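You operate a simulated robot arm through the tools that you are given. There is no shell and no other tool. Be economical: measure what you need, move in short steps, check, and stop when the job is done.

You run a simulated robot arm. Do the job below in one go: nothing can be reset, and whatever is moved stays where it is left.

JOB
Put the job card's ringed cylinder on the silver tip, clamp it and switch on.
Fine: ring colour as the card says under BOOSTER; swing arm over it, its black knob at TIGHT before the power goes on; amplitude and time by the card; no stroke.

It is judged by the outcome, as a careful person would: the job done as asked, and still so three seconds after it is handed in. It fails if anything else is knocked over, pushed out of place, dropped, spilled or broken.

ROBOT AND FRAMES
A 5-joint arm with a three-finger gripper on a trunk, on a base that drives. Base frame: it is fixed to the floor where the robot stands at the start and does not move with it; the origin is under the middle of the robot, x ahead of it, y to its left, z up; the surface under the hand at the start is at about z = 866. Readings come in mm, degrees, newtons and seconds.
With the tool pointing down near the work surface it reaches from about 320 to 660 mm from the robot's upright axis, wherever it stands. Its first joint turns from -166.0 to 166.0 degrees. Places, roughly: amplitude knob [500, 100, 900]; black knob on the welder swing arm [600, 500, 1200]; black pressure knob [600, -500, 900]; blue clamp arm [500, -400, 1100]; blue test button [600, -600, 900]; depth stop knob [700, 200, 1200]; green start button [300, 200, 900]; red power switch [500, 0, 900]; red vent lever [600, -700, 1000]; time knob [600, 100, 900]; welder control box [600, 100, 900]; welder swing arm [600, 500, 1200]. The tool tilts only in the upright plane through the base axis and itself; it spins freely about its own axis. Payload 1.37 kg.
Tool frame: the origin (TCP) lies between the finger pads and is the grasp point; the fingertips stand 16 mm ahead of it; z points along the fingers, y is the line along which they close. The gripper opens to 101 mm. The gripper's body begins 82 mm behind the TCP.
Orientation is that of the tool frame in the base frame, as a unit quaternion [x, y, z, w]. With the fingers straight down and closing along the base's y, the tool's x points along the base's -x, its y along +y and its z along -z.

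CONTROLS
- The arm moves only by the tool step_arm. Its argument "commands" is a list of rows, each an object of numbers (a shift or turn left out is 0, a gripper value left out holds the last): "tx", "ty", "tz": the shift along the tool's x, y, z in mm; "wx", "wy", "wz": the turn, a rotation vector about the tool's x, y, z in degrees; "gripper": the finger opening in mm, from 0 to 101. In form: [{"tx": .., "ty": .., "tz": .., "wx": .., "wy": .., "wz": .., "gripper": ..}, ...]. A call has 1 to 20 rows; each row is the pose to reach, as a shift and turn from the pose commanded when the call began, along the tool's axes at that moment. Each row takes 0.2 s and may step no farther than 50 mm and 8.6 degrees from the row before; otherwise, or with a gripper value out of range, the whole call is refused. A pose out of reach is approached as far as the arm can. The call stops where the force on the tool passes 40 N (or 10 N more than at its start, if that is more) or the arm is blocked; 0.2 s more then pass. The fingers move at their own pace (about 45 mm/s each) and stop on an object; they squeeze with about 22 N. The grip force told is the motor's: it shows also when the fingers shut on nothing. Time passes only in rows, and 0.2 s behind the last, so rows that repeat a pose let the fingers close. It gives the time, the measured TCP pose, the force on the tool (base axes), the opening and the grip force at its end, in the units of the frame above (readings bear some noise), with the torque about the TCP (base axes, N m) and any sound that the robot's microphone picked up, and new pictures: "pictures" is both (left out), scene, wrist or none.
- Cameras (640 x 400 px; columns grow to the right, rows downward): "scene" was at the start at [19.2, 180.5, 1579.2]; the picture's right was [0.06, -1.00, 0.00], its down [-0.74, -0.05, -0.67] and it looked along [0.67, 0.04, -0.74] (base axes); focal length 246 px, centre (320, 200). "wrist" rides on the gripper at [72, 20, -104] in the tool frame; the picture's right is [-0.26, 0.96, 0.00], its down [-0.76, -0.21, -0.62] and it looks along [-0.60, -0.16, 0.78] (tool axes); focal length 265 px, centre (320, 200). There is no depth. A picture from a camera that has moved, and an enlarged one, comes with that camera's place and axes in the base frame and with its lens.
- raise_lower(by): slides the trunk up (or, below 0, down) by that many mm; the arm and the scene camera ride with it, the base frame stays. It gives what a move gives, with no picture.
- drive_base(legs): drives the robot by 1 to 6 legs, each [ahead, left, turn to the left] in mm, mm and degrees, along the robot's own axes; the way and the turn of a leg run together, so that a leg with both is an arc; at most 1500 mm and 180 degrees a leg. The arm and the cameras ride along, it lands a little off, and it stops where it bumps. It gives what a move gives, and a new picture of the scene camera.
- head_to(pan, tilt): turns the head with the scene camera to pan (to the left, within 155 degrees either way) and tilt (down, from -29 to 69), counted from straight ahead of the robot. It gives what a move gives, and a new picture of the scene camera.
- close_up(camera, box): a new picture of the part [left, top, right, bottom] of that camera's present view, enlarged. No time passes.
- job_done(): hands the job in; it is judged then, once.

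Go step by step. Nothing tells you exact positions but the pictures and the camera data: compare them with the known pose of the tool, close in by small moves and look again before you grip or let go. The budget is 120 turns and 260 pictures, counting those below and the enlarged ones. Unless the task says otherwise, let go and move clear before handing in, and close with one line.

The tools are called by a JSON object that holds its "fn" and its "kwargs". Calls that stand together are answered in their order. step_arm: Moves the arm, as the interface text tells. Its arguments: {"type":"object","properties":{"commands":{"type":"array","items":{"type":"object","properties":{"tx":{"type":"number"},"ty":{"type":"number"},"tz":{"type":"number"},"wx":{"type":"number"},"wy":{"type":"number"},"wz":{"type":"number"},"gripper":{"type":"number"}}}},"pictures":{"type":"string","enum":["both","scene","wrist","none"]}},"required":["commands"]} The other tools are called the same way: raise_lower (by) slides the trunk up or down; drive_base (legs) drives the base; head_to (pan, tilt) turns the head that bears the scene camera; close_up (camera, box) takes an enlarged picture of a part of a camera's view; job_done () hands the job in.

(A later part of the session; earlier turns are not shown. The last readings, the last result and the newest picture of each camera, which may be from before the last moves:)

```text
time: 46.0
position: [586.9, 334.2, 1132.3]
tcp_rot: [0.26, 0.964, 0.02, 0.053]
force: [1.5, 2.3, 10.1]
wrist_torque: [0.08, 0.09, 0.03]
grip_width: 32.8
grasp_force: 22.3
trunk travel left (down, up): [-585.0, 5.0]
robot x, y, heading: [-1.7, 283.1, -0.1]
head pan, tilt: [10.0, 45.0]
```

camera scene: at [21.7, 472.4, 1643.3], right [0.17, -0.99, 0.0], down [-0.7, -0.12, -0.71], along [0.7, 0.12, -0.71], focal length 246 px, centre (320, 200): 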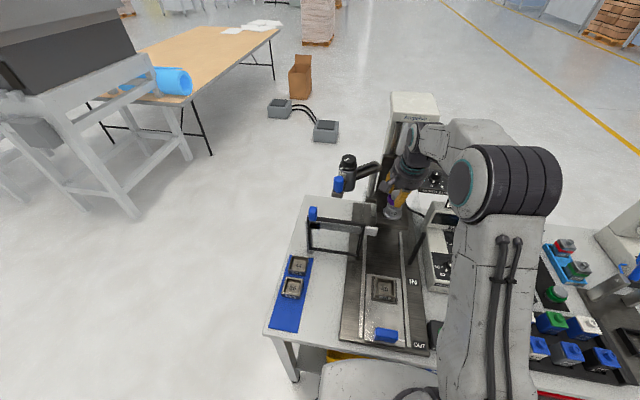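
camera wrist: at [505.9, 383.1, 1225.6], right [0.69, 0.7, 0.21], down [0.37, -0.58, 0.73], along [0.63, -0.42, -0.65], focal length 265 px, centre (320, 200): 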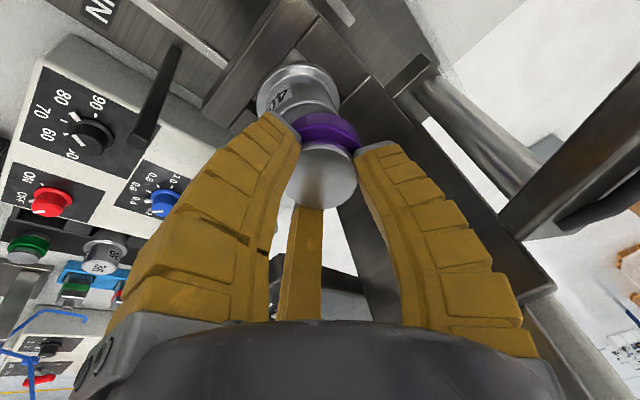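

No side contact; continue easing.

{"fn": "step_arm", "kwargs": {"commands": [{"tx": -1.05, "ty": 0.7, "tz": 0, "wx": 1.1, "wy": 1.65}, {"tx": -1.05, "ty": 0.7, "tz": 0, "wx": 1.1, "wy": 1.65}], "pictures": "none"}}

{"fn": "step_arm", "kwargs": {"commands": [{"tx": -1.05, "ty": 0.7, "tz": 0, "wx": 1.1, "wy": 1.65}, {"tx": -1.05, "ty": 0.7, "tz": 0, "wx": 1.1, "wy": 1.65}], "pictures": "both"}}

{"fn": "close_up", "kwargs": {"camera": "scene", "box": [370, 170, 430, 222]}}

{"fn": "close_up", "kwargs": {"camera": "wrist", "box": [230, 50, 400, 220]}}

```text
time: 46.6
position: [587.9, 335.0, 1130.9]
tcp_rot: [0.26, 0.965, 0.014, 0.038]
force: [2.6, -0.5, 11.4]
wrist_torque: [0.01, -0.01, 0.02]
grip_width: 32.8
grasp_force: 21.8
trunk travel left (down, up): [-585.0, 5.0]
robot x, y, heading: [3.8, 284.0, -0.3]
head pan, tilt: [10.0, 45.0]
```

```text
time: 47.2
position: [589.0, 334.5, 1131.4]
tcp_rot: [0.261, 0.965, 0.009, 0.021]
force: [2.4, 0.4, 11.1]
wrist_torque: [-0.11, 0.07, 0.04]
grip_width: 32.6
grasp_force: 21.9
trunk travel left (down, up): [-585.0, 5.0]
robot x, y, heading: [1.5, 278.8, -0.1]
head pan, tilt: [10.0, 45.0]
camera scene: at [21.0, 472.2, 1643.3], right [0.17, -0.99, 0.0], down [-0.7, -0.12, -0.71], along [0.7, 0.12, -0.71], focal length 246 px, centre (320, 200)
camera wrist: at [532.9, 386.5, 1233.1], right [0.71, 0.7, 0.03], down [0.52, -0.56, 0.64], along [0.47, -0.44, -0.77], focal length 265 px, centre (320, 200)
```

scene: 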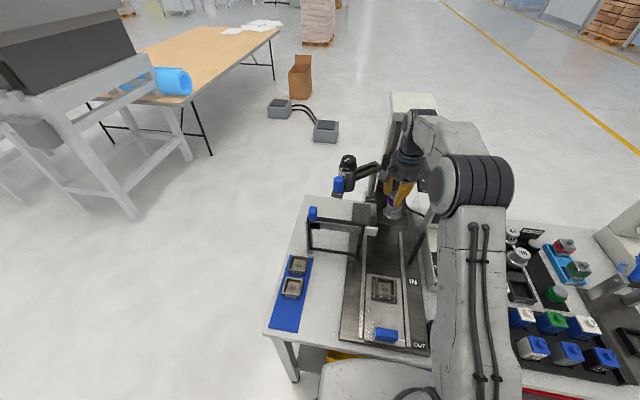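
wrist: 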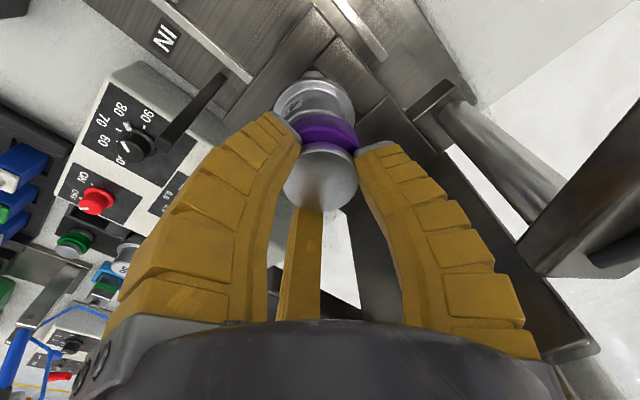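

```text
7.69 times, centred on (400, 196) of scene
camera zoom: at [21.0, 472.2, 1643.3], right [0.17, -0.99, 0.0], down [-0.7, -0.12, -0.71], along [0.7, 0.12, -0.71], focal length 1890 px, centre (-295, 231)
```

zoom: 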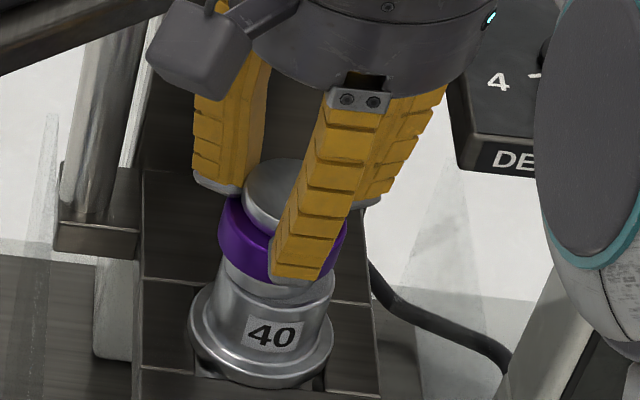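

```text
2.35 times, centred on (315, 135) of wrist
camera zoom: at [532.9, 386.5, 1233.1], right [0.71, 0.7, 0.03], down [0.52, -0.56, 0.64], along [0.47, -0.44, -0.77], focal length 624 px, centre (332, 353)
```

zoom: 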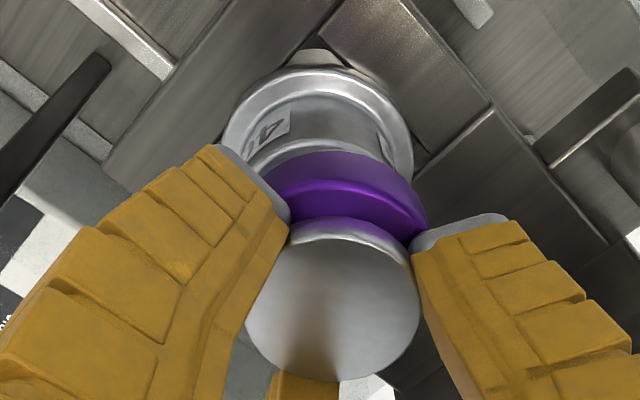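

The booster stands nearly flat and aligned. One last ease, then open slowly to 50.

{"fn": "step_arm", "kwargs": {"commands": [{"tx": -1.05, "ty": 0.7, "tz": -0.5, "wx": 1.2, "wy": 1.8}, {"tx": -1.05, "ty": 0.7, "tz": -0.5, "wx": 1.2, "wy": 1.8, "gripper": 40}, {"tx": -1.05, "ty": 0.7, "tz": -0.5, "wx": 1.2, "wy": 1.8, "gripper": 50}, {"tx": -1.05, "ty": 0.7, "tz": -0.5, "wx": 1.2, "wy": 1.8, "gripper": 50}], "pictures": "both"}}

{"fn": "close_up", "kwargs": {"camera": "scene", "box": [370, 170, 430, 222]}}

{"fn": "close_up", "kwargs": {"camera": "wrist", "box": [230, 50, 400, 220]}}

```text
time: 48.2
position: [591.6, 336.0, 1132.5]
tcp_rot: [0.261, 0.965, 0.001, 0.003]
force: [-0.7, 0.3, 0.7]
wrist_torque: [-0.03, -0.01, -0.01]
grip_width: 53.9
grasp_force: 3.0
trunk travel left (down, up): [-585.0, 5.0]
robot x, y, heading: [5.7, 284.5, -0.5]
head pan, tilt: [10.0, 45.0]
camera scene: at [21.5, 472.3, 1643.3], right [0.17, -0.99, 0.0], down [-0.7, -0.12, -0.71], along [0.7, 0.12, -0.71], focal length 246 px, centre (320, 200)
camera wrist: at [538.7, 387.1, 1235.2], right [0.71, 0.7, 0.0], down [0.55, -0.56, 0.62], along [0.44, -0.44, -0.78], focal length 265 px, centre (320, 200)
```

scene: 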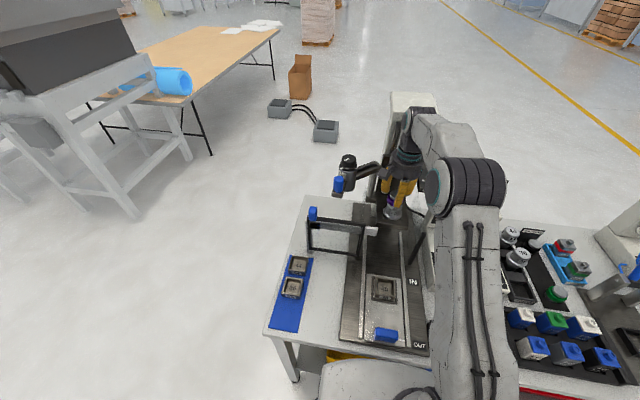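
wrist: 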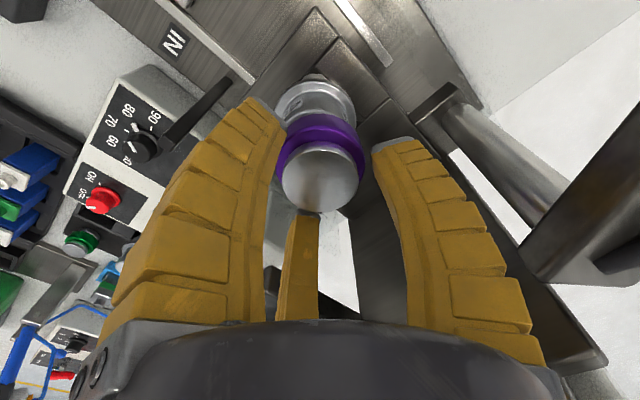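

```text
7.69 times, centred on (400, 196) of scene
camera zoom: at [21.5, 472.3, 1643.3], right [0.17, -0.99, 0.0], down [-0.7, -0.12, -0.71], along [0.7, 0.12, -0.71], focal length 1890 px, centre (-295, 231)
```

zoom: 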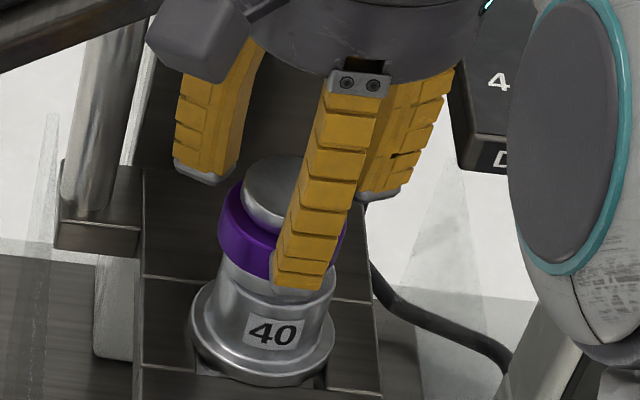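

```text
2.35 times, centred on (315, 135) of wrist
camera zoom: at [538.7, 387.1, 1235.2], right [0.71, 0.7, 0.0], down [0.55, -0.56, 0.62], along [0.44, -0.44, -0.78], focal length 624 px, centre (332, 353)
```

zoom: 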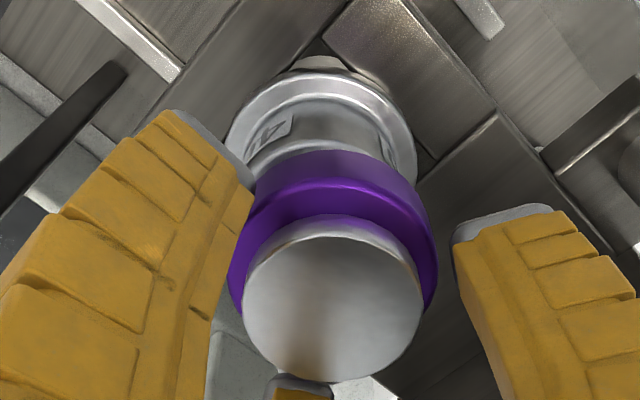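

Released and standing on the horn. Rise straight up, then back away.

{"fn": "step_arm", "kwargs": {"commands": [{"tz": -12}, {"tz": -26}, {"tz": -38}, {"tz": -38, "tx": 20, "ty": -11}, {"tz": -38, "tx": 55, "ty": -32}, {"tz": -38, "tx": 95, "ty": -55}, {"tz": -38, "tx": 130, "ty": -75}, {"tz": -38, "tx": 130, "ty": -75}], "pictures": "both"}}

{"fn": "close_up", "kwargs": {"camera": "scene", "box": [330, 130, 430, 222]}}

```text
time: 50.0
position: [443.8, 334.2, 1170.4]
tcp_rot: [0.26, 0.965, 0.001, 0.003]
force: [0.8, 0.2, -0.3]
wrist_torque: [-0.01, 0.01, 0.0]
grip_width: 54.1
grasp_force: 2.9
trunk travel left (down, up): [-585.0, 5.0]
robot x, y, heading: [2.5, 282.2, -0.2]
head pan, tilt: [10.0, 45.0]
camera scene: at [22.2, 472.4, 1643.3], right [0.17, -0.99, 0.0], down [-0.7, -0.12, -0.71], along [0.7, 0.12, -0.71], focal length 246 px, centre (320, 200)
camera wrist: at [391.0, 387.1, 1273.8], right [0.71, 0.7, 0.01], down [0.55, -0.56, 0.62], along [0.44, -0.44, -0.78], focal length 265 px, centre (320, 200)
```

scene: 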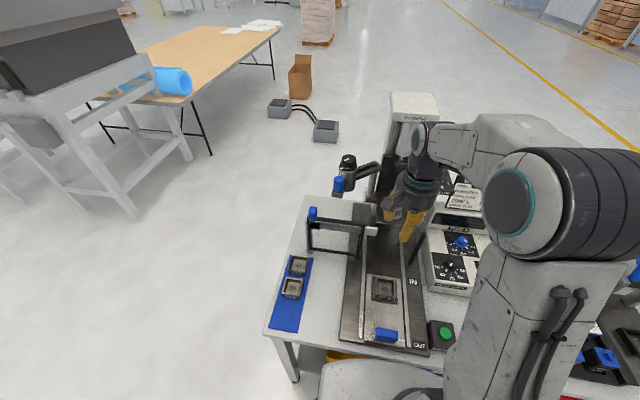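
wrist: 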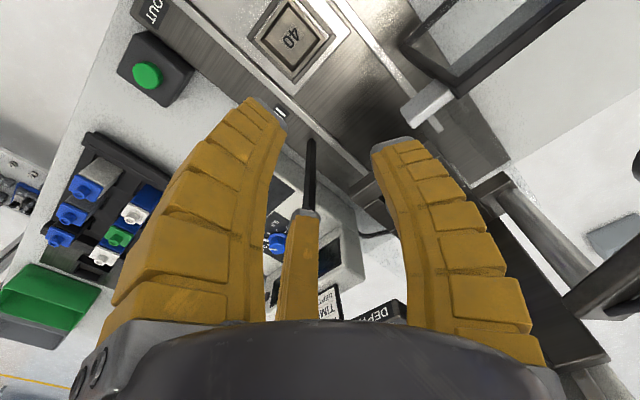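

```text
4.35 times, centred on (380, 176) of scene
camera zoom: at [22.2, 472.4, 1643.3], right [0.17, -0.99, 0.0], down [-0.7, -0.12, -0.71], along [0.7, 0.12, -0.71], focal length 1068 px, centre (59, 304)
```

zoom: 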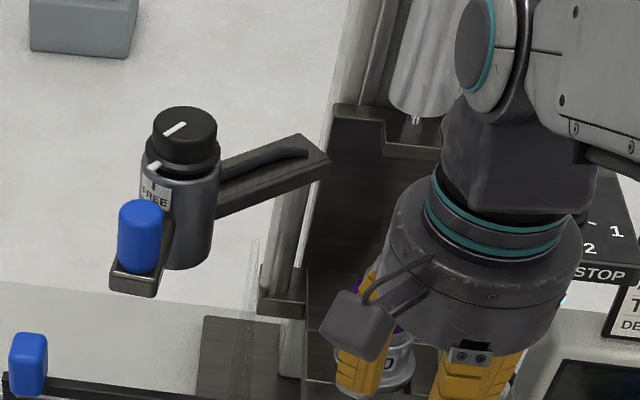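

Now the swing arm: pivot ≈ (625, 410), blue handle ≈ (541, 512, z 1165–1211), needs ≈137° counter-clockwise swing. I'll tuck a bit more and drive 180 mm left.

{"fn": "step_arm", "kwargs": {"commands": [{"tx": 38, "ty": -22, "gripper": 70}, {"tx": 38, "ty": -22}], "pictures": "none"}}

{"fn": "drive_base", "kwargs": {"legs": [[0, 180, 0]]}}

{"fn": "close_up", "kwargs": {"camera": "scene", "box": [360, 60, 500, 220]}}

```text
time: 50.6
position: [397.3, 334.9, 1171.5]
tcp_rot: [0.26, 0.965, 0.0, 0.003]
force: [-0.9, 0.5, 0.0]
wrist_torque: [0.04, 0.0, 0.03]
grip_width: 72.6
grasp_force: 1.7
trunk travel left (down, up): [-585.0, 5.0]
robot x, y, heading: [-3.1, 283.4, 0.1]
head pan, tilt: [10.0, 45.0]
```

```text
time: 52.1
position: [396.7, 516.4, 1172.4]
tcp_rot: [0.26, 0.966, 0.001, 0.003]
force: [1.0, 0.8, -0.1]
wrist_torque: [-0.03, 0.01, 0.02]
grip_width: 72.9
grasp_force: 2.5
trunk travel left (down, up): [-585.0, 5.0]
robot x, y, heading: [4.1, 460.7, -0.2]
head pan, tilt: [10.0, 45.0]
camera scene: at [21.8, 653.5, 1643.1], right [0.17, -0.99, 0.0], down [-0.7, -0.12, -0.71], along [0.7, 0.12, -0.71], focal length 246 px, centre (320, 200)
```

scene: 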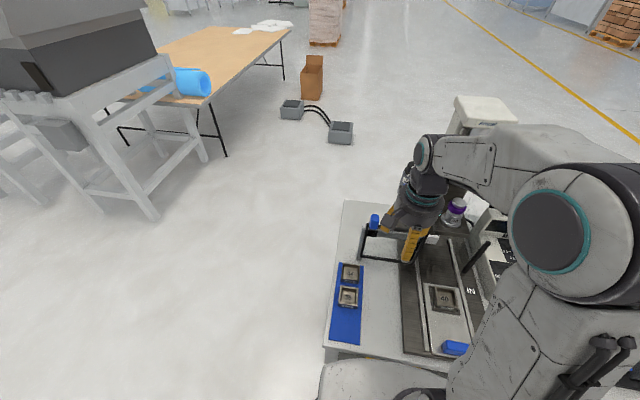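

```text
2.50 times, centred on (430, 140) of scene
camera zoom: at [21.8, 653.5, 1643.1], right [0.17, -0.99, 0.0], down [-0.7, -0.12, -0.71], along [0.7, 0.12, -0.71], focal length 614 px, centre (45, 350)
```

zoom: 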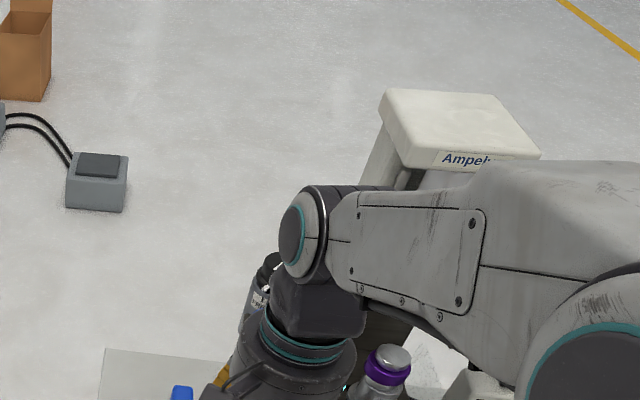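

The arm hides the swing arm; move it aside to the left for a clear look.

{"fn": "step_arm", "kwargs": {"commands": [{"tx": 31, "ty": 27}, {"tx": 62, "ty": 54}, {"tx": 93, "ty": 81}, {"tx": 124, "ty": 108}, {"tx": 155, "ty": 135}, {"tx": 155, "ty": 135}], "pictures": "scene"}}

{"fn": "close_up", "kwargs": {"camera": "scene", "box": [400, 100, 500, 240]}}

```text
time: 53.5
position: [329.2, 709.2, 1166.6]
tcp_rot: [0.261, 0.965, 0.002, 0.001]
force: [-0.7, -0.9, 0.4]
wrist_torque: [-0.01, 0.01, 0.01]
grip_width: 72.9
grasp_force: 2.1
trunk travel left (down, up): [-585.0, 5.0]
robot x, y, heading: [0.7, 462.5, -0.1]
head pan, tilt: [10.0, 45.0]
camera scene: at [21.9, 651.5, 1643.4], right [0.17, -0.99, 0.0], down [-0.7, -0.12, -0.71], along [0.7, 0.12, -0.71], focal length 246 px, centre (320, 200)
```

scene: 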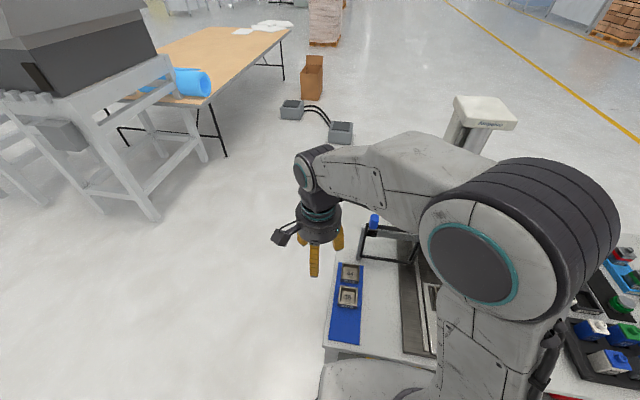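

```text
2.86 times, centred on (450, 170) of scene
camera zoom: at [21.9, 651.5, 1643.4], right [0.17, -0.99, 0.0], down [-0.7, -0.12, -0.71], along [0.7, 0.12, -0.71], focal length 702 px, centre (-51, 286)
```

zoom: 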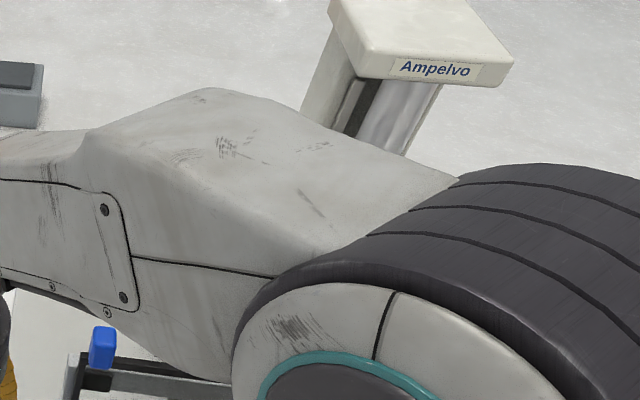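

{"fn": "step_arm", "kwargs": {"commands": [{"tx": -31, "ty": -30}, {"tx": -62, "ty": -60}, {"tx": -93, "ty": -90}, {"tx": -124, "ty": -120}, {"tx": -155, "ty": -150}, {"tx": -186, "ty": -180}, {"tx": -197, "ty": -218}, {"tx": -207, "ty": -256}, {"tx": -218, "ty": -294}, {"tx": -228, "ty": -332}, {"tx": -239, "ty": -371}, {"tx": -249, "ty": -409}, {"tx": -249, "ty": -409}], "pictures": "scene"}}

{"fn": "close_up", "kwargs": {"camera": "scene", "box": [390, 120, 490, 230]}}

```text
time: 56.3
position: [343.3, 229.0, 1170.8]
tcp_rot: [0.259, 0.966, -0.001, 0.001]
force: [-0.1, -0.1, 1.3]
wrist_torque: [0.01, 0.01, 0.02]
grip_width: 73.1
grasp_force: 2.0
trunk travel left (down, up): [-585.0, 5.0]
robot x, y, heading: [1.5, 465.5, -0.4]
head pan, tilt: [10.0, 45.0]
camera scene: at [21.8, 652.4, 1643.2], right [0.17, -0.99, 0.0], down [-0.7, -0.12, -0.71], along [0.7, 0.12, -0.71], focal length 246 px, centre (320, 200)
```

scene: 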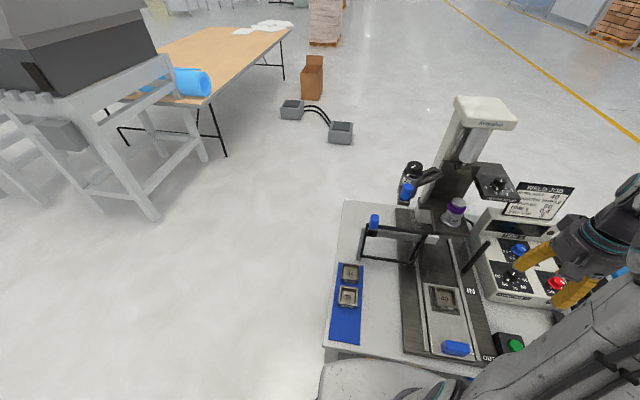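

```text
3.64 times, centred on (440, 175) of scene
camera zoom: at [21.8, 652.4, 1643.2], right [0.17, -0.99, 0.0], down [-0.7, -0.12, -0.71], along [0.7, 0.12, -0.71], focal length 894 px, centre (-116, 291)
```

zoom: 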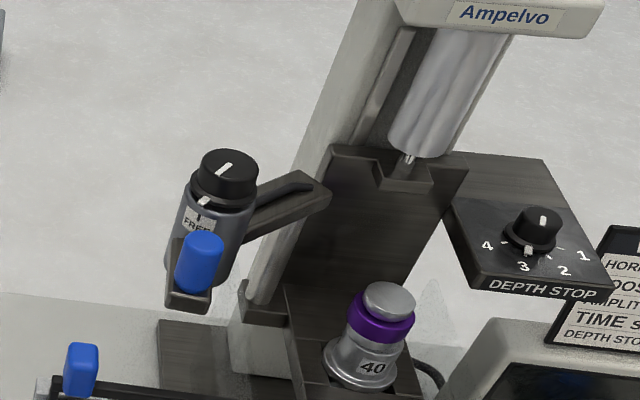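

Clear view: the booster is well seated, and the barrel bottom (≈1131) clears the booster top (≈1124). Plan: cage the blue handle (≈(532, 511)) and drag it around the first 90°, then push the barrel the rest. Move over the handle.

{"fn": "step_arm", "kwargs": {"commands": [{"tz": -40, "gripper": 60}, {"tz": -75, "ty": 20}, {"tz": -75, "tx": -4, "ty": 65}, {"tz": -75, "tx": -8, "ty": 110}, {"tz": -75, "tx": -11, "ty": 155}, {"tz": -75, "tx": -14, "ty": 200}, {"tz": -75, "tx": -17, "ty": 245}, {"tz": -75, "tx": -20, "ty": 290}, {"tz": -75, "tx": -22, "ty": 325}, {"tz": -75, "tx": -22.7, "ty": 338.7}, {"tz": -75, "tx": -22.7, "ty": 338.7}], "pictures": "both"}}

```text
time: 58.7
position: [531.3, 511.5, 1248.2]
tcp_rot: [0.26, 0.966, 0.002, 0.003]
force: [0.7, -0.6, 0.1]
wrist_torque: [0.05, -0.05, -0.01]
grip_width: 63.4
grasp_force: 2.5
trunk travel left (down, up): [-585.0, 5.0]
robot x, y, heading: [2.7, 460.6, -0.1]
head pan, tilt: [10.0, 45.0]
camera scene: at [21.8, 652.0, 1643.3], right [0.17, -0.99, 0.0], down [-0.7, -0.12, -0.71], along [0.7, 0.12, -0.71], focal length 246 px, centre (320, 200)
camera wrist: at [478.1, 563.8, 1351.2], right [0.71, 0.7, 0.01], down [0.55, -0.56, 0.62], along [0.44, -0.44, -0.78], focal length 265 px, centre (320, 200)
```

scene: 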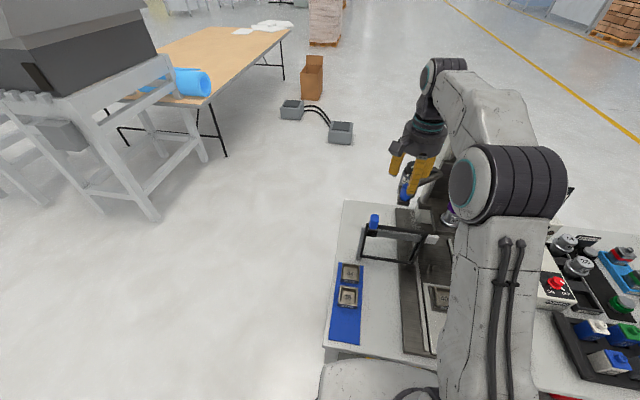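
wrist: 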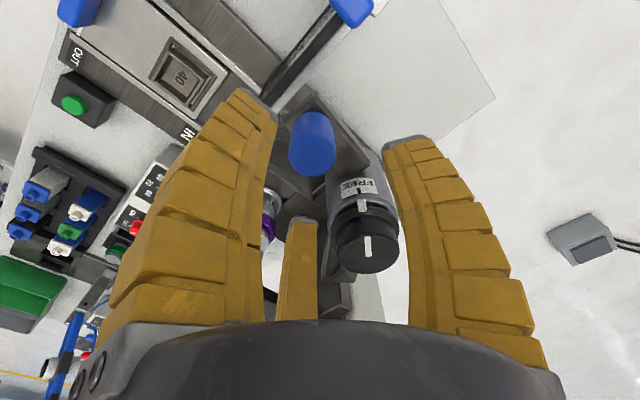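

Handle seen at ≈ (529, 506). Shift, lower to TCP 1205 and cage it with opening 44.

{"fn": "step_arm", "kwargs": {"commands": [{"tx": -1, "ty": -4.7}, {"tx": -1, "ty": -4.7, "tz": 20}, {"tx": -1, "ty": -4.7, "tz": 42}, {"tx": -1, "ty": -4.7, "tz": 42, "gripper": 42}, {"tx": -1, "ty": -4.7, "tz": 42, "gripper": 42}], "pictures": "wrist"}}

```text
time: 59.9
position: [530.5, 508.0, 1206.4]
tcp_rot: [0.259, 0.966, 0.001, 0.003]
force: [-0.8, -0.7, -0.1]
wrist_torque: [0.0, 0.02, -0.02]
grip_width: 46.2
grasp_force: 3.6
trunk travel left (down, up): [-585.0, 5.0]
robot x, y, heading: [-0.2, 463.2, 0.0]
head pan, tilt: [10.0, 45.0]
camera wrist: at [478.3, 560.0, 1309.5], right [0.71, 0.7, 0.01], down [0.55, -0.56, 0.62], along [0.44, -0.44, -0.78], focal length 265 px, centre (320, 200)
```

wrist: 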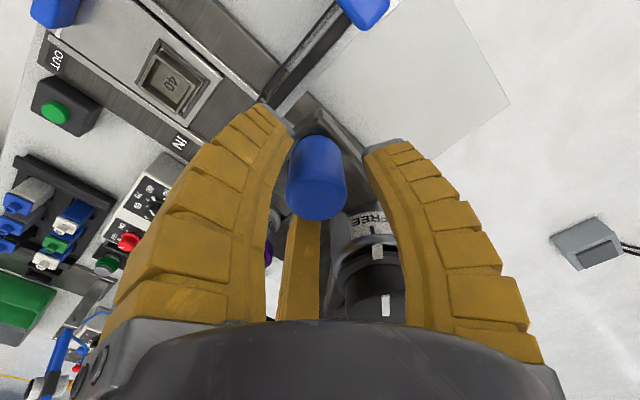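

Caged. Drag along the arc about the pivot (~(632, 412)) to about 165° and check.

{"fn": "step_arm", "kwargs": {"commands": [{"tx": 2, "ty": -9.5}, {"tx": 3, "ty": -19.2}, {"tx": 3.5, "ty": -31}, {"tx": 3, "ty": -43.4}, {"tx": 1.2, "ty": -55.5}, {"tx": -1.2, "ty": -67.2}, {"tx": -1.2, "ty": -67.2}], "pictures": "both"}}

{"fn": "close_up", "kwargs": {"camera": "scene", "box": [380, 120, 480, 230]}}

```text
time: 61.5
position: [496.9, 448.4, 1204.1]
tcp_rot: [0.259, 0.966, 0.001, 0.005]
force: [0.5, -0.4, 0.5]
wrist_torque: [0.03, 0.0, -0.02]
grip_width: 46.1
grasp_force: 2.9
trunk travel left (down, up): [-585.0, 5.0]
robot x, y, heading: [-2.4, 460.9, -0.2]
head pan, tilt: [10.0, 45.0]
camera scene: at [21.9, 652.2, 1643.3], right [0.17, -0.99, 0.0], down [-0.7, -0.12, -0.71], along [0.7, 0.12, -0.71], focal length 246 px, centre (320, 200)
camera wrist: at [444.4, 500.5, 1308.5], right [0.71, 0.7, 0.0], down [0.55, -0.56, 0.62], along [0.44, -0.44, -0.78], focal length 265 px, centre (320, 200)
```

scene: 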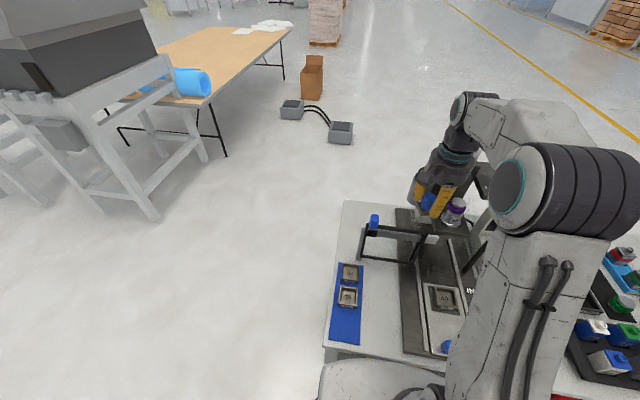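
wrist: 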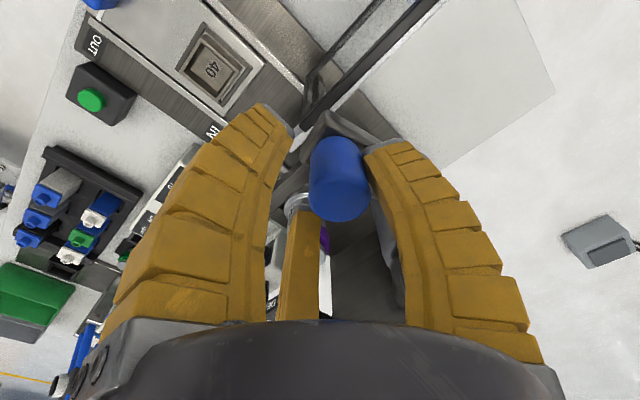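

```text
3.64 times, centred on (430, 175) of scene
camera zoom: at [21.9, 652.2, 1643.3], right [0.17, -0.99, 0.0], down [-0.7, -0.12, -0.71], along [0.7, 0.12, -0.71], focal length 894 px, centre (-80, 291)
```

zoom: 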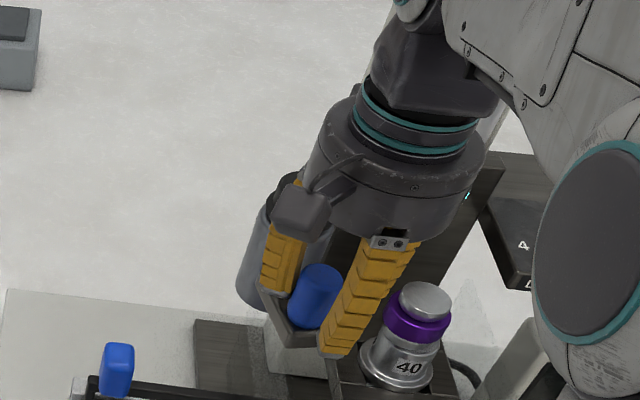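

It swings freely. Continue to about 215°.

{"fn": "step_arm", "kwargs": {"commands": [{"tx": -4, "ty": -11.5}, {"tx": -8.3, "ty": -22.8}, {"tx": -14, "ty": -33.5}, {"tx": -20.4, "ty": -43.8}, {"tx": -28, "ty": -53.5}, {"tx": -36, "ty": -62.4}, {"tx": -45, "ty": -70.5}, {"tx": -54.5, "ty": -77.9}, {"tx": -65, "ty": -84.5}, {"tx": -75.5, "ty": -90}, {"tx": -75.5, "ty": -90}], "pictures": "both"}}

{"fn": "close_up", "kwargs": {"camera": "scene", "box": [390, 120, 490, 230]}}

```text
time: 63.9
position: [516.5, 331.7, 1204.3]
tcp_rot: [0.26, 0.966, 0.0, 0.003]
force: [0.3, -0.2, 0.6]
wrist_torque: [0.01, 0.02, -0.01]
grip_width: 46.1
grasp_force: 2.7
trunk travel left (down, up): [-585.0, 5.0]
robot x, y, heading: [2.8, 465.6, -0.2]
head pan, tilt: [10.0, 45.0]
camera scene: at [21.7, 652.1, 1643.3], right [0.17, -0.99, 0.0], down [-0.7, -0.12, -0.71], along [0.7, 0.12, -0.71], focal length 246 px, centre (320, 200)
camera wrist: at [464.0, 385.3, 1307.2], right [0.71, 0.7, 0.0], down [0.55, -0.56, 0.62], along [0.44, -0.44, -0.78], focal length 265 px, centre (320, 200)
```

scene: 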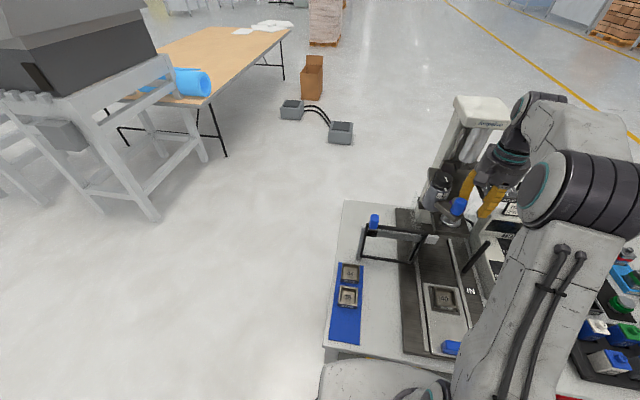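
wrist: 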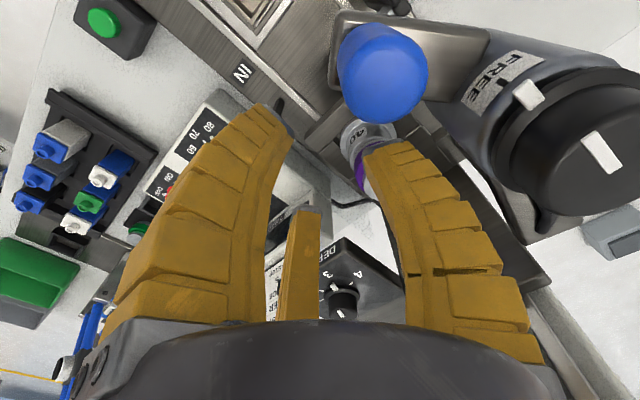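

```text
3.64 times, centred on (440, 175) of scene
camera zoom: at [21.7, 652.1, 1643.3], right [0.17, -0.99, 0.0], down [-0.7, -0.12, -0.71], along [0.7, 0.12, -0.71], focal length 894 px, centre (-116, 291)
```

zoom: 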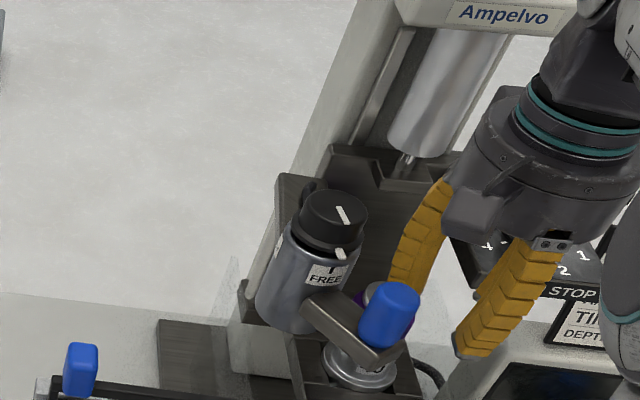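

The handle slipped out of the cage at ≈190°; it now stands at ≈ (493, 387). Rise, go over it again and cage tighter.

{"fn": "step_arm", "kwargs": {"commands": [{"tz": -25, "gripper": 60}, {"tz": -45}, {"tz": -45, "tx": 24, "ty": 18}, {"tz": -45, "tx": 47.9, "ty": 35.9}, {"tz": -45, "tx": 47.9, "ty": 35.9}], "pictures": "wrist"}}

```text
time: 65.1
position: [491.3, 389.5, 1250.6]
tcp_rot: [0.26, 0.965, 0.001, 0.003]
force: [0.3, -0.3, -0.9]
wrist_torque: [0.02, -0.02, 0.0]
grip_width: 63.7
grasp_force: 2.4
trunk travel left (down, up): [-585.0, 5.0]
robot x, y, heading: [0.2, 461.3, -0.1]
head pan, tilt: [10.0, 45.0]
camera wrist: at [439.1, 441.0, 1353.6], right [0.71, 0.7, 0.0], down [0.55, -0.56, 0.62], along [0.44, -0.44, -0.78], focal length 265 px, centre (320, 200)
```

wrist: 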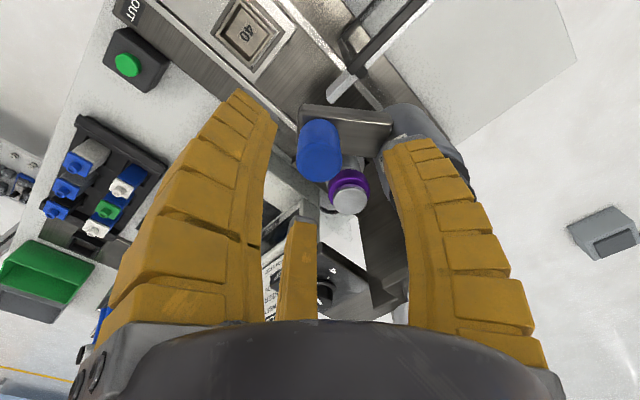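

Shift onto the handle and turn the hand 35° so the barrel lies between two jaws.

{"fn": "step_arm", "kwargs": {"commands": [{"tx": -4, "ty": -1, "wz": -7}, {"tx": -8.2, "ty": -2.2, "wz": -14}, {"tx": -8.2, "ty": -2.2, "wz": -21}, {"tx": -8.2, "ty": -2.2, "wz": -28}, {"tx": -8.2, "ty": -2.2, "wz": -35}, {"tx": -8.2, "ty": -2.2, "wz": -35}], "pictures": "wrist"}}

```text
time: 66.5
position: [498.8, 381.1, 1250.4]
tcp_rot: [-0.043, 0.999, -0.001, 0.003]
force: [0.2, -1.3, 0.0]
wrist_torque: [-0.06, 0.01, -0.02]
grip_width: 63.3
grasp_force: 2.2
trunk travel left (down, up): [-585.0, 5.0]
robot x, y, heading: [3.1, 463.7, 0.0]
head pan, tilt: [10.0, 45.0]
camera wrist: at [425.0, 394.5, 1353.0], right [0.18, 0.98, 0.0], down [0.77, -0.14, 0.63], along [0.62, -0.11, -0.78], focal length 265 px, centre (320, 200)
```

wrist: 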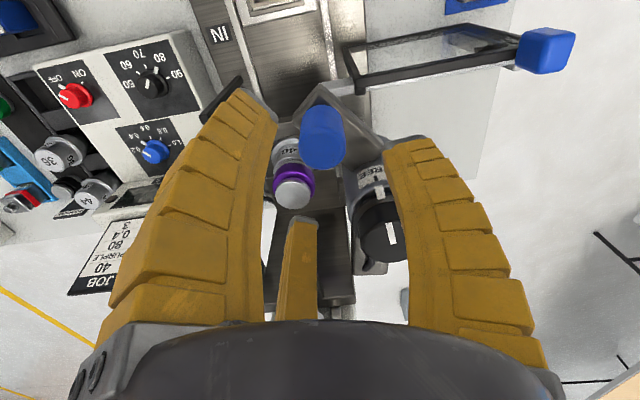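

Aligned. Descend and cage at 34.

{"fn": "step_arm", "kwargs": {"commands": [{"ty": 1.5, "tz": 15}, {"ty": 1.5, "tz": 35}, {"ty": 1.5, "tz": 51}, {"ty": 1.5, "tz": 51, "gripper": 34}, {"ty": 1.5, "tz": 51, "gripper": 34}, {"ty": 1.5, "tz": 51, "gripper": 34}], "pictures": "wrist"}}

```text
time: 67.9
position: [498.4, 382.6, 1199.6]
tcp_rot: [-0.043, 0.999, -0.001, 0.002]
force: [-0.4, 0.0, -0.1]
wrist_torque: [-0.01, 0.01, 0.02]
grip_width: 38.6
grasp_force: 3.7
trunk travel left (down, up): [-585.0, 5.0]
robot x, y, heading: [-0.4, 461.0, -0.0]
head pan, tilt: [10.0, 45.0]
camera wrist: at [425.0, 396.1, 1302.7], right [0.18, 0.98, 0.0], down [0.77, -0.14, 0.63], along [0.62, -0.11, -0.78], focal length 265 px, centre (320, 200)
```

wrist: 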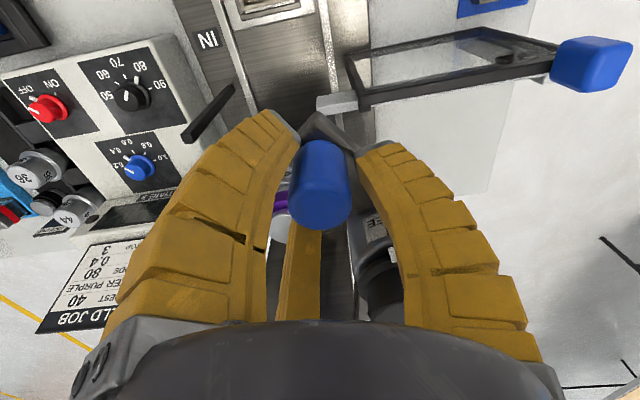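

Snug cage. Swing 30° further, turning the hand along.

{"fn": "step_arm", "kwargs": {"commands": [{"tx": -1.8, "ty": -9.7, "wz": -4}, {"tx": -3.7, "ty": -19.4, "wz": -8}, {"tx": -6.8, "ty": -28.8, "wz": -12}, {"tx": -10.2, "ty": -38.1, "wz": -16}, {"tx": -14.5, "ty": -47, "wz": -20}, {"tx": -19.1, "ty": -55.7, "wz": -24}, {"tx": -27.5, "ty": -67.9, "wz": -30}, {"tx": -27.5, "ty": -67.9, "wz": -30}], "pictures": "both"}}

{"fn": "close_up", "kwargs": {"camera": "scene", "box": [390, 120, 490, 230]}}

```text
time: 69.7
position: [532.9, 319.0, 1197.3]
tcp_rot: [-0.3, 0.954, -0.002, 0.002]
force: [0.4, 0.3, 0.0]
wrist_torque: [-0.04, -0.01, 0.01]
grip_width: 38.5
grasp_force: 3.5
trunk travel left (down, up): [-585.0, 5.0]
robot x, y, heading: [-5.0, 461.7, -0.3]
head pan, tilt: [10.0, 45.0]
camera scene: at [21.5, 652.2, 1643.3], right [0.17, -0.99, 0.0], down [-0.7, -0.12, -0.71], along [0.7, 0.12, -0.71], focal length 246 px, centre (320, 200)
camera wrist: at [461.7, 293.4, 1301.0], right [-0.34, 0.94, 0.0], down [0.73, 0.26, 0.62], along [0.59, 0.21, -0.78], focal length 265 px, centre (320, 200)
```

scene: 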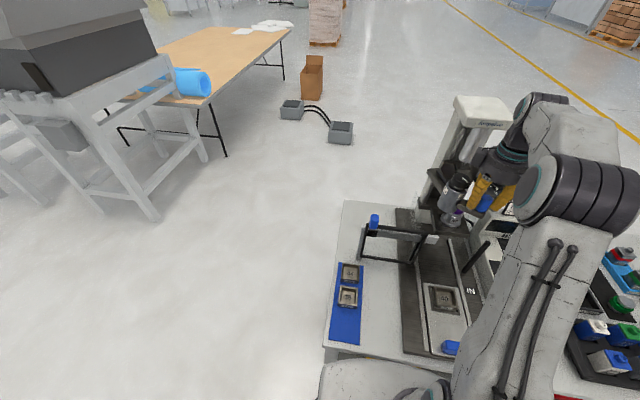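
wrist: 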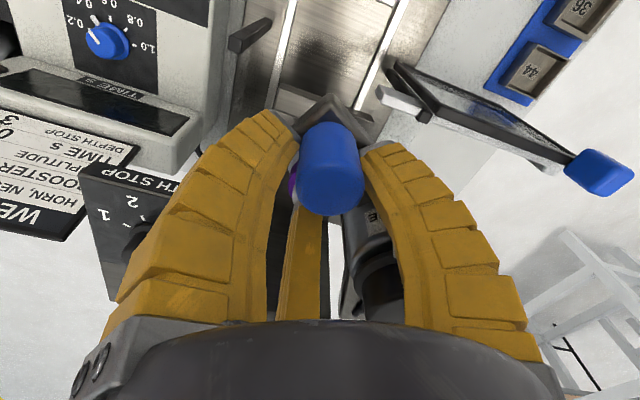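

```text
3.64 times, centred on (440, 175) of scene
camera zoom: at [21.5, 652.2, 1643.3], right [0.17, -0.99, 0.0], down [-0.7, -0.12, -0.71], along [0.7, 0.12, -0.71], focal length 894 px, centre (-116, 291)
```

zoom: 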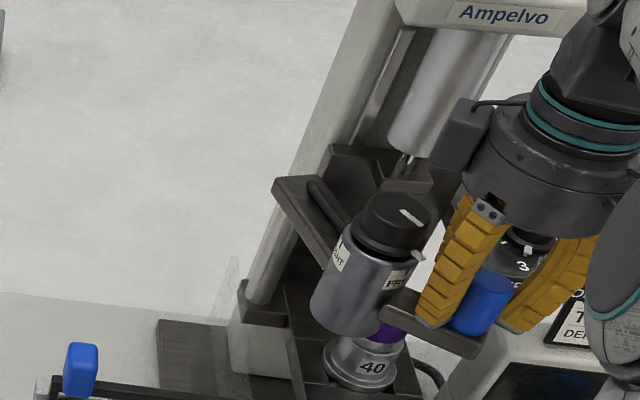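

Working well; TIGHT label is also visible on the barrel. Another 20°.

{"fn": "step_arm", "kwargs": {"commands": [{"tx": -2.2, "ty": -12, "wz": -5}, {"tx": -5.4, "ty": -23.6, "wz": -10}, {"tx": -9.7, "ty": -34.8, "wz": -15}, {"tx": -14.7, "ty": -45.7, "wz": -20}, {"tx": -14.7, "ty": -45.7, "wz": -20}], "pictures": "scene"}}

{"fn": "close_up", "kwargs": {"camera": "scene", "box": [390, 120, 490, 230]}}

{"fn": "close_up", "kwargs": {"camera": "wrist", "box": [0, 0, 640, 400]}}

```text
time: 70.9
position: [569.7, 288.2, 1199.0]
tcp_rot: [-0.461, 0.887, -0.002, 0.002]
force: [0.5, -0.2, 0.4]
wrist_torque: [0.03, 0.02, 0.0]
grip_width: 38.6
grasp_force: 3.7
trunk travel left (down, up): [-585.0, 5.0]
robot x, y, heading: [0.9, 463.0, -0.3]
head pan, tilt: [10.0, 45.0]
camera scene: at [21.6, 652.1, 1643.3], right [0.17, -0.99, 0.0], down [-0.7, -0.12, -0.71], along [0.7, 0.12, -0.71], focal length 246 px, centre (320, 200)
```

scene: 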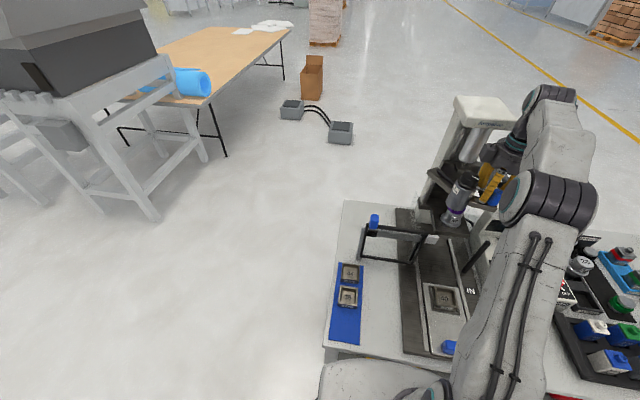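

```text
3.64 times, centred on (440, 175) of scene
camera zoom: at [21.6, 652.1, 1643.3], right [0.17, -0.99, 0.0], down [-0.7, -0.12, -0.71], along [0.7, 0.12, -0.71], focal length 894 px, centre (-116, 291)
```

zoom: 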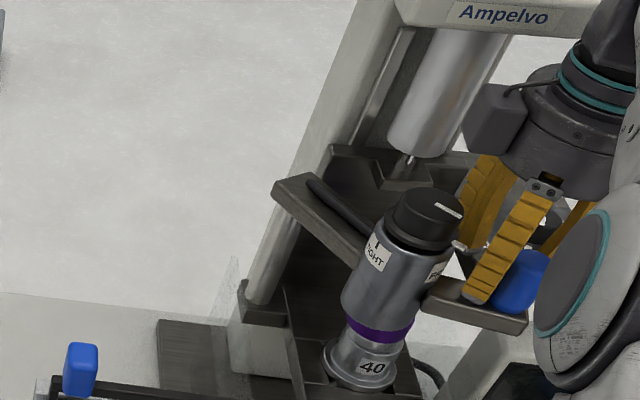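

```text
1.00 times, centred on (320, 200) of wrist (not enlarged: the box is as wide or as high as the picture)
camera zoom: at [512.4, 241.5, 1302.7], right [-0.64, 0.77, -0.01], down [0.6, 0.5, 0.62], along [0.48, 0.39, -0.78], focal length 265 px, centre (320, 200)
```

zoom: 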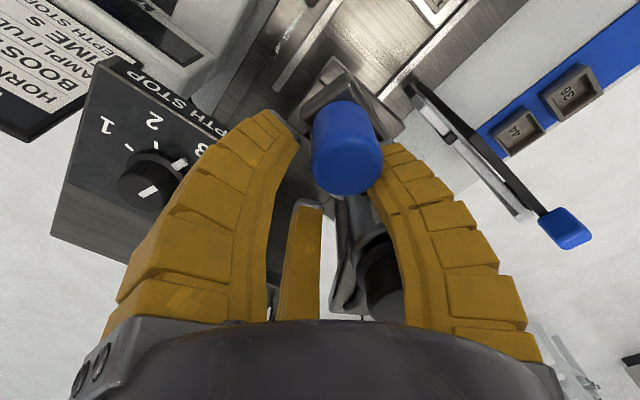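

Nearly there; about 29° remain, but the leading jaw would meet the plate. One more small caged step, then I'll switch to pushing from behind.

{"fn": "step_arm", "kwargs": {"commands": [{"tx": -1.8, "ty": -9.5, "wz": -4}, {"tx": -4.6, "ty": -19, "wz": -8}, {"tx": -4.6, "ty": -19, "wz": -8}], "pictures": "none"}}

{"fn": "close_up", "kwargs": {"camera": "scene", "box": [400, 130, 480, 220]}}

{"fn": "close_up", "kwargs": {"camera": "wrist", "box": [0, 0, 640, 400]}}

```text
time: 71.7
position: [587.1, 282.3, 1194.0]
tcp_rot: [-0.521, 0.853, -0.003, 0.001]
force: [-0.2, 0.7, 0.2]
wrist_torque: [0.03, 0.05, 0.02]
grip_width: 38.7
grasp_force: 3.2
out of reach, approached as far as the arm can: row 2
trunk travel left (down, up): [-585.0, 5.0]
robot x, y, heading: [1.2, 462.5, -0.2]
head pan, tilt: [10.0, 45.0]
```

```text
4.44 times, centred on (440, 175) of scene
camera zoom: at [24.3, 651.2, 1643.3], right [0.17, -0.99, 0.0], down [-0.7, -0.12, -0.71], along [0.7, 0.12, -0.71], focal length 1092 px, centre (-213, 311)
```

zoom: 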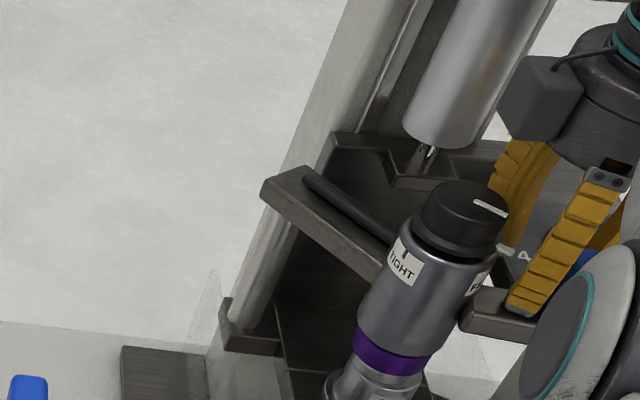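

```text
1.00 times, centred on (320, 200) of wrist (not enlarged: the box is as wide or as high as the picture)
camera zoom: at [536.7, 226.3, 1299.5], right [-0.74, 0.67, 0.0], down [0.53, 0.58, 0.62], along [0.42, 0.46, -0.78], focal length 265 px, centre (320, 200)
```

zoom: 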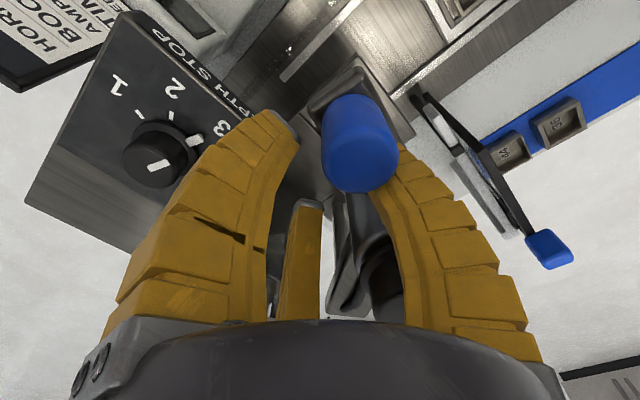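

The arm is at its reach limit here. I'll open, rise, back off, and check how much room there is to drive forward.

{"fn": "step_arm", "kwargs": {"commands": [{"gripper": 60}, {"gripper": 60}, {"tz": -25}, {"tz": -48}, {"tz": -48, "tx": 35, "ty": 28}, {"tz": -48, "tx": 70, "ty": 56}, {"tz": -48, "tx": 105, "ty": 84}, {"tz": -48, "tx": 105, "ty": 84}], "pictures": "none"}}

{"fn": "head_to", "kwargs": {"pan": 35, "tilt": 69}}

```text
time: 73.5
position: [465.2, 231.5, 1246.6]
tcp_rot: [-0.522, 0.853, -0.002, 0.001]
force: [-0.4, -0.1, -0.7]
wrist_torque: [-0.03, 0.01, 0.04]
grip_width: 63.5
grasp_force: 3.3
out of reach, approached as far as the arm can: row 3, 4
trunk travel left (down, up): [-585.0, 5.0]
robot x, y, heading: [0.4, 463.8, -0.2]
head pan, tilt: [10.0, 45.0]
```

```text
time: 74.4
position: [465.5, 231.6, 1247.4]
tcp_rot: [-0.522, 0.853, -0.002, 0.001]
force: [0.1, 0.5, 1.0]
wrist_torque: [-0.04, -0.01, 0.0]
grip_width: 63.5
grasp_force: 2.0
trunk travel left (down, up): [-585.0, 5.0]
robot x, y, heading: [-2.4, 461.6, -0.0]
head pan, tilt: [35.0, 68.8]
camera scene: at [-12.4, 670.0, 1614.5], right [0.57, -0.82, 0.0], down [-0.76, -0.53, -0.36], along [0.3, 0.21, -0.93], focal length 246 px, centre (320, 200)
```

scene: 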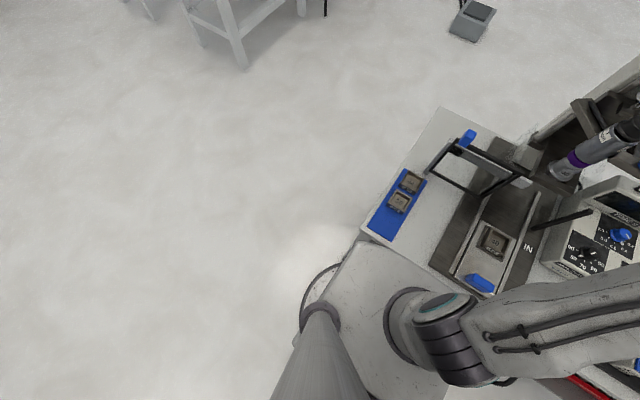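

Only ~20–30 mm ahead is free, so I won't rely on driving forward much. Drive right ~128 mm to stand straight in front of the horn.

{"fn": "drive_base", "kwargs": {"legs": [[0, -128, 0]]}}

{"fn": "head_to", "kwargs": {"pan": 10, "tilt": 45}}

{"fn": "close_up", "kwargs": {"camera": "scene", "box": [340, 110, 460, 230]}}

```text
time: 75.7
position: [464.3, 103.7, 1246.7]
tcp_rot: [-0.521, 0.854, -0.002, 0.002]
force: [0.0, -0.2, 0.5]
wrist_torque: [0.04, 0.01, 0.0]
grip_width: 63.2
grasp_force: 2.1
trunk travel left (down, up): [-585.0, 5.0]
robot x, y, heading: [-1.6, 334.8, -0.4]
head pan, tilt: [35.0, 68.8]
camera scene: at [-12.6, 542.3, 1614.7], right [0.57, -0.82, 0.0], down [-0.77, -0.53, -0.36], along [0.3, 0.21, -0.93], focal length 246 px, centre (320, 200)
```

scene: 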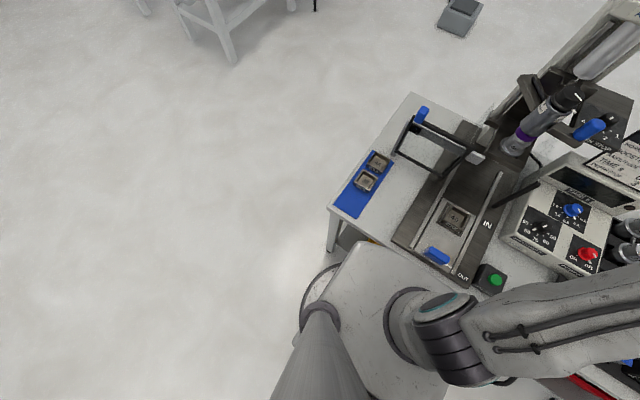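

```text
time: 76.6
position: [465.0, 105.1, 1247.3]
tcp_rot: [-0.521, 0.853, -0.002, 0.001]
force: [0.6, -0.4, -0.4]
wrist_torque: [-0.01, -0.04, 0.03]
grip_width: 63.5
grasp_force: 3.0
trunk travel left (down, up): [-585.0, 5.0]
robot x, y, heading: [2.8, 336.8, -0.2]
head pan, tilt: [10.0, 45.0]
camera scene: at [21.6, 526.0, 1643.2], right [0.17, -0.99, 0.0], down [-0.7, -0.12, -0.71], along [0.7, 0.12, -0.71], focal length 246 px, centre (320, 200)
```

scene: 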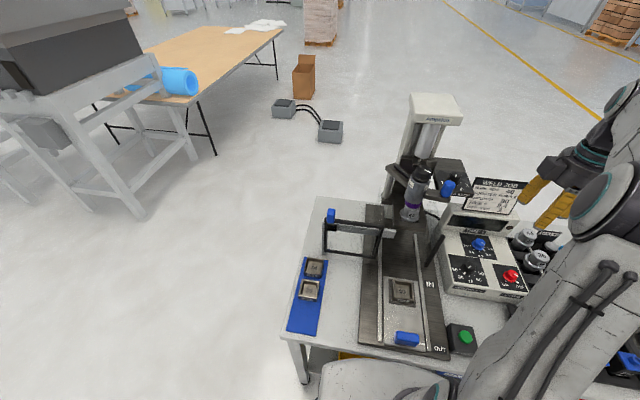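

```text
3.33 times, centred on (400, 170) of scene
camera zoom: at [21.6, 526.0, 1643.2], right [0.17, -0.99, 0.0], down [-0.7, -0.12, -0.71], along [0.7, 0.12, -0.71], focal length 819 px, centre (53, 300)
```

zoom: 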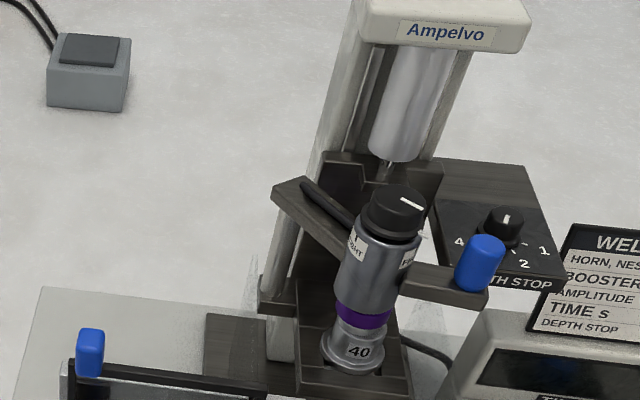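

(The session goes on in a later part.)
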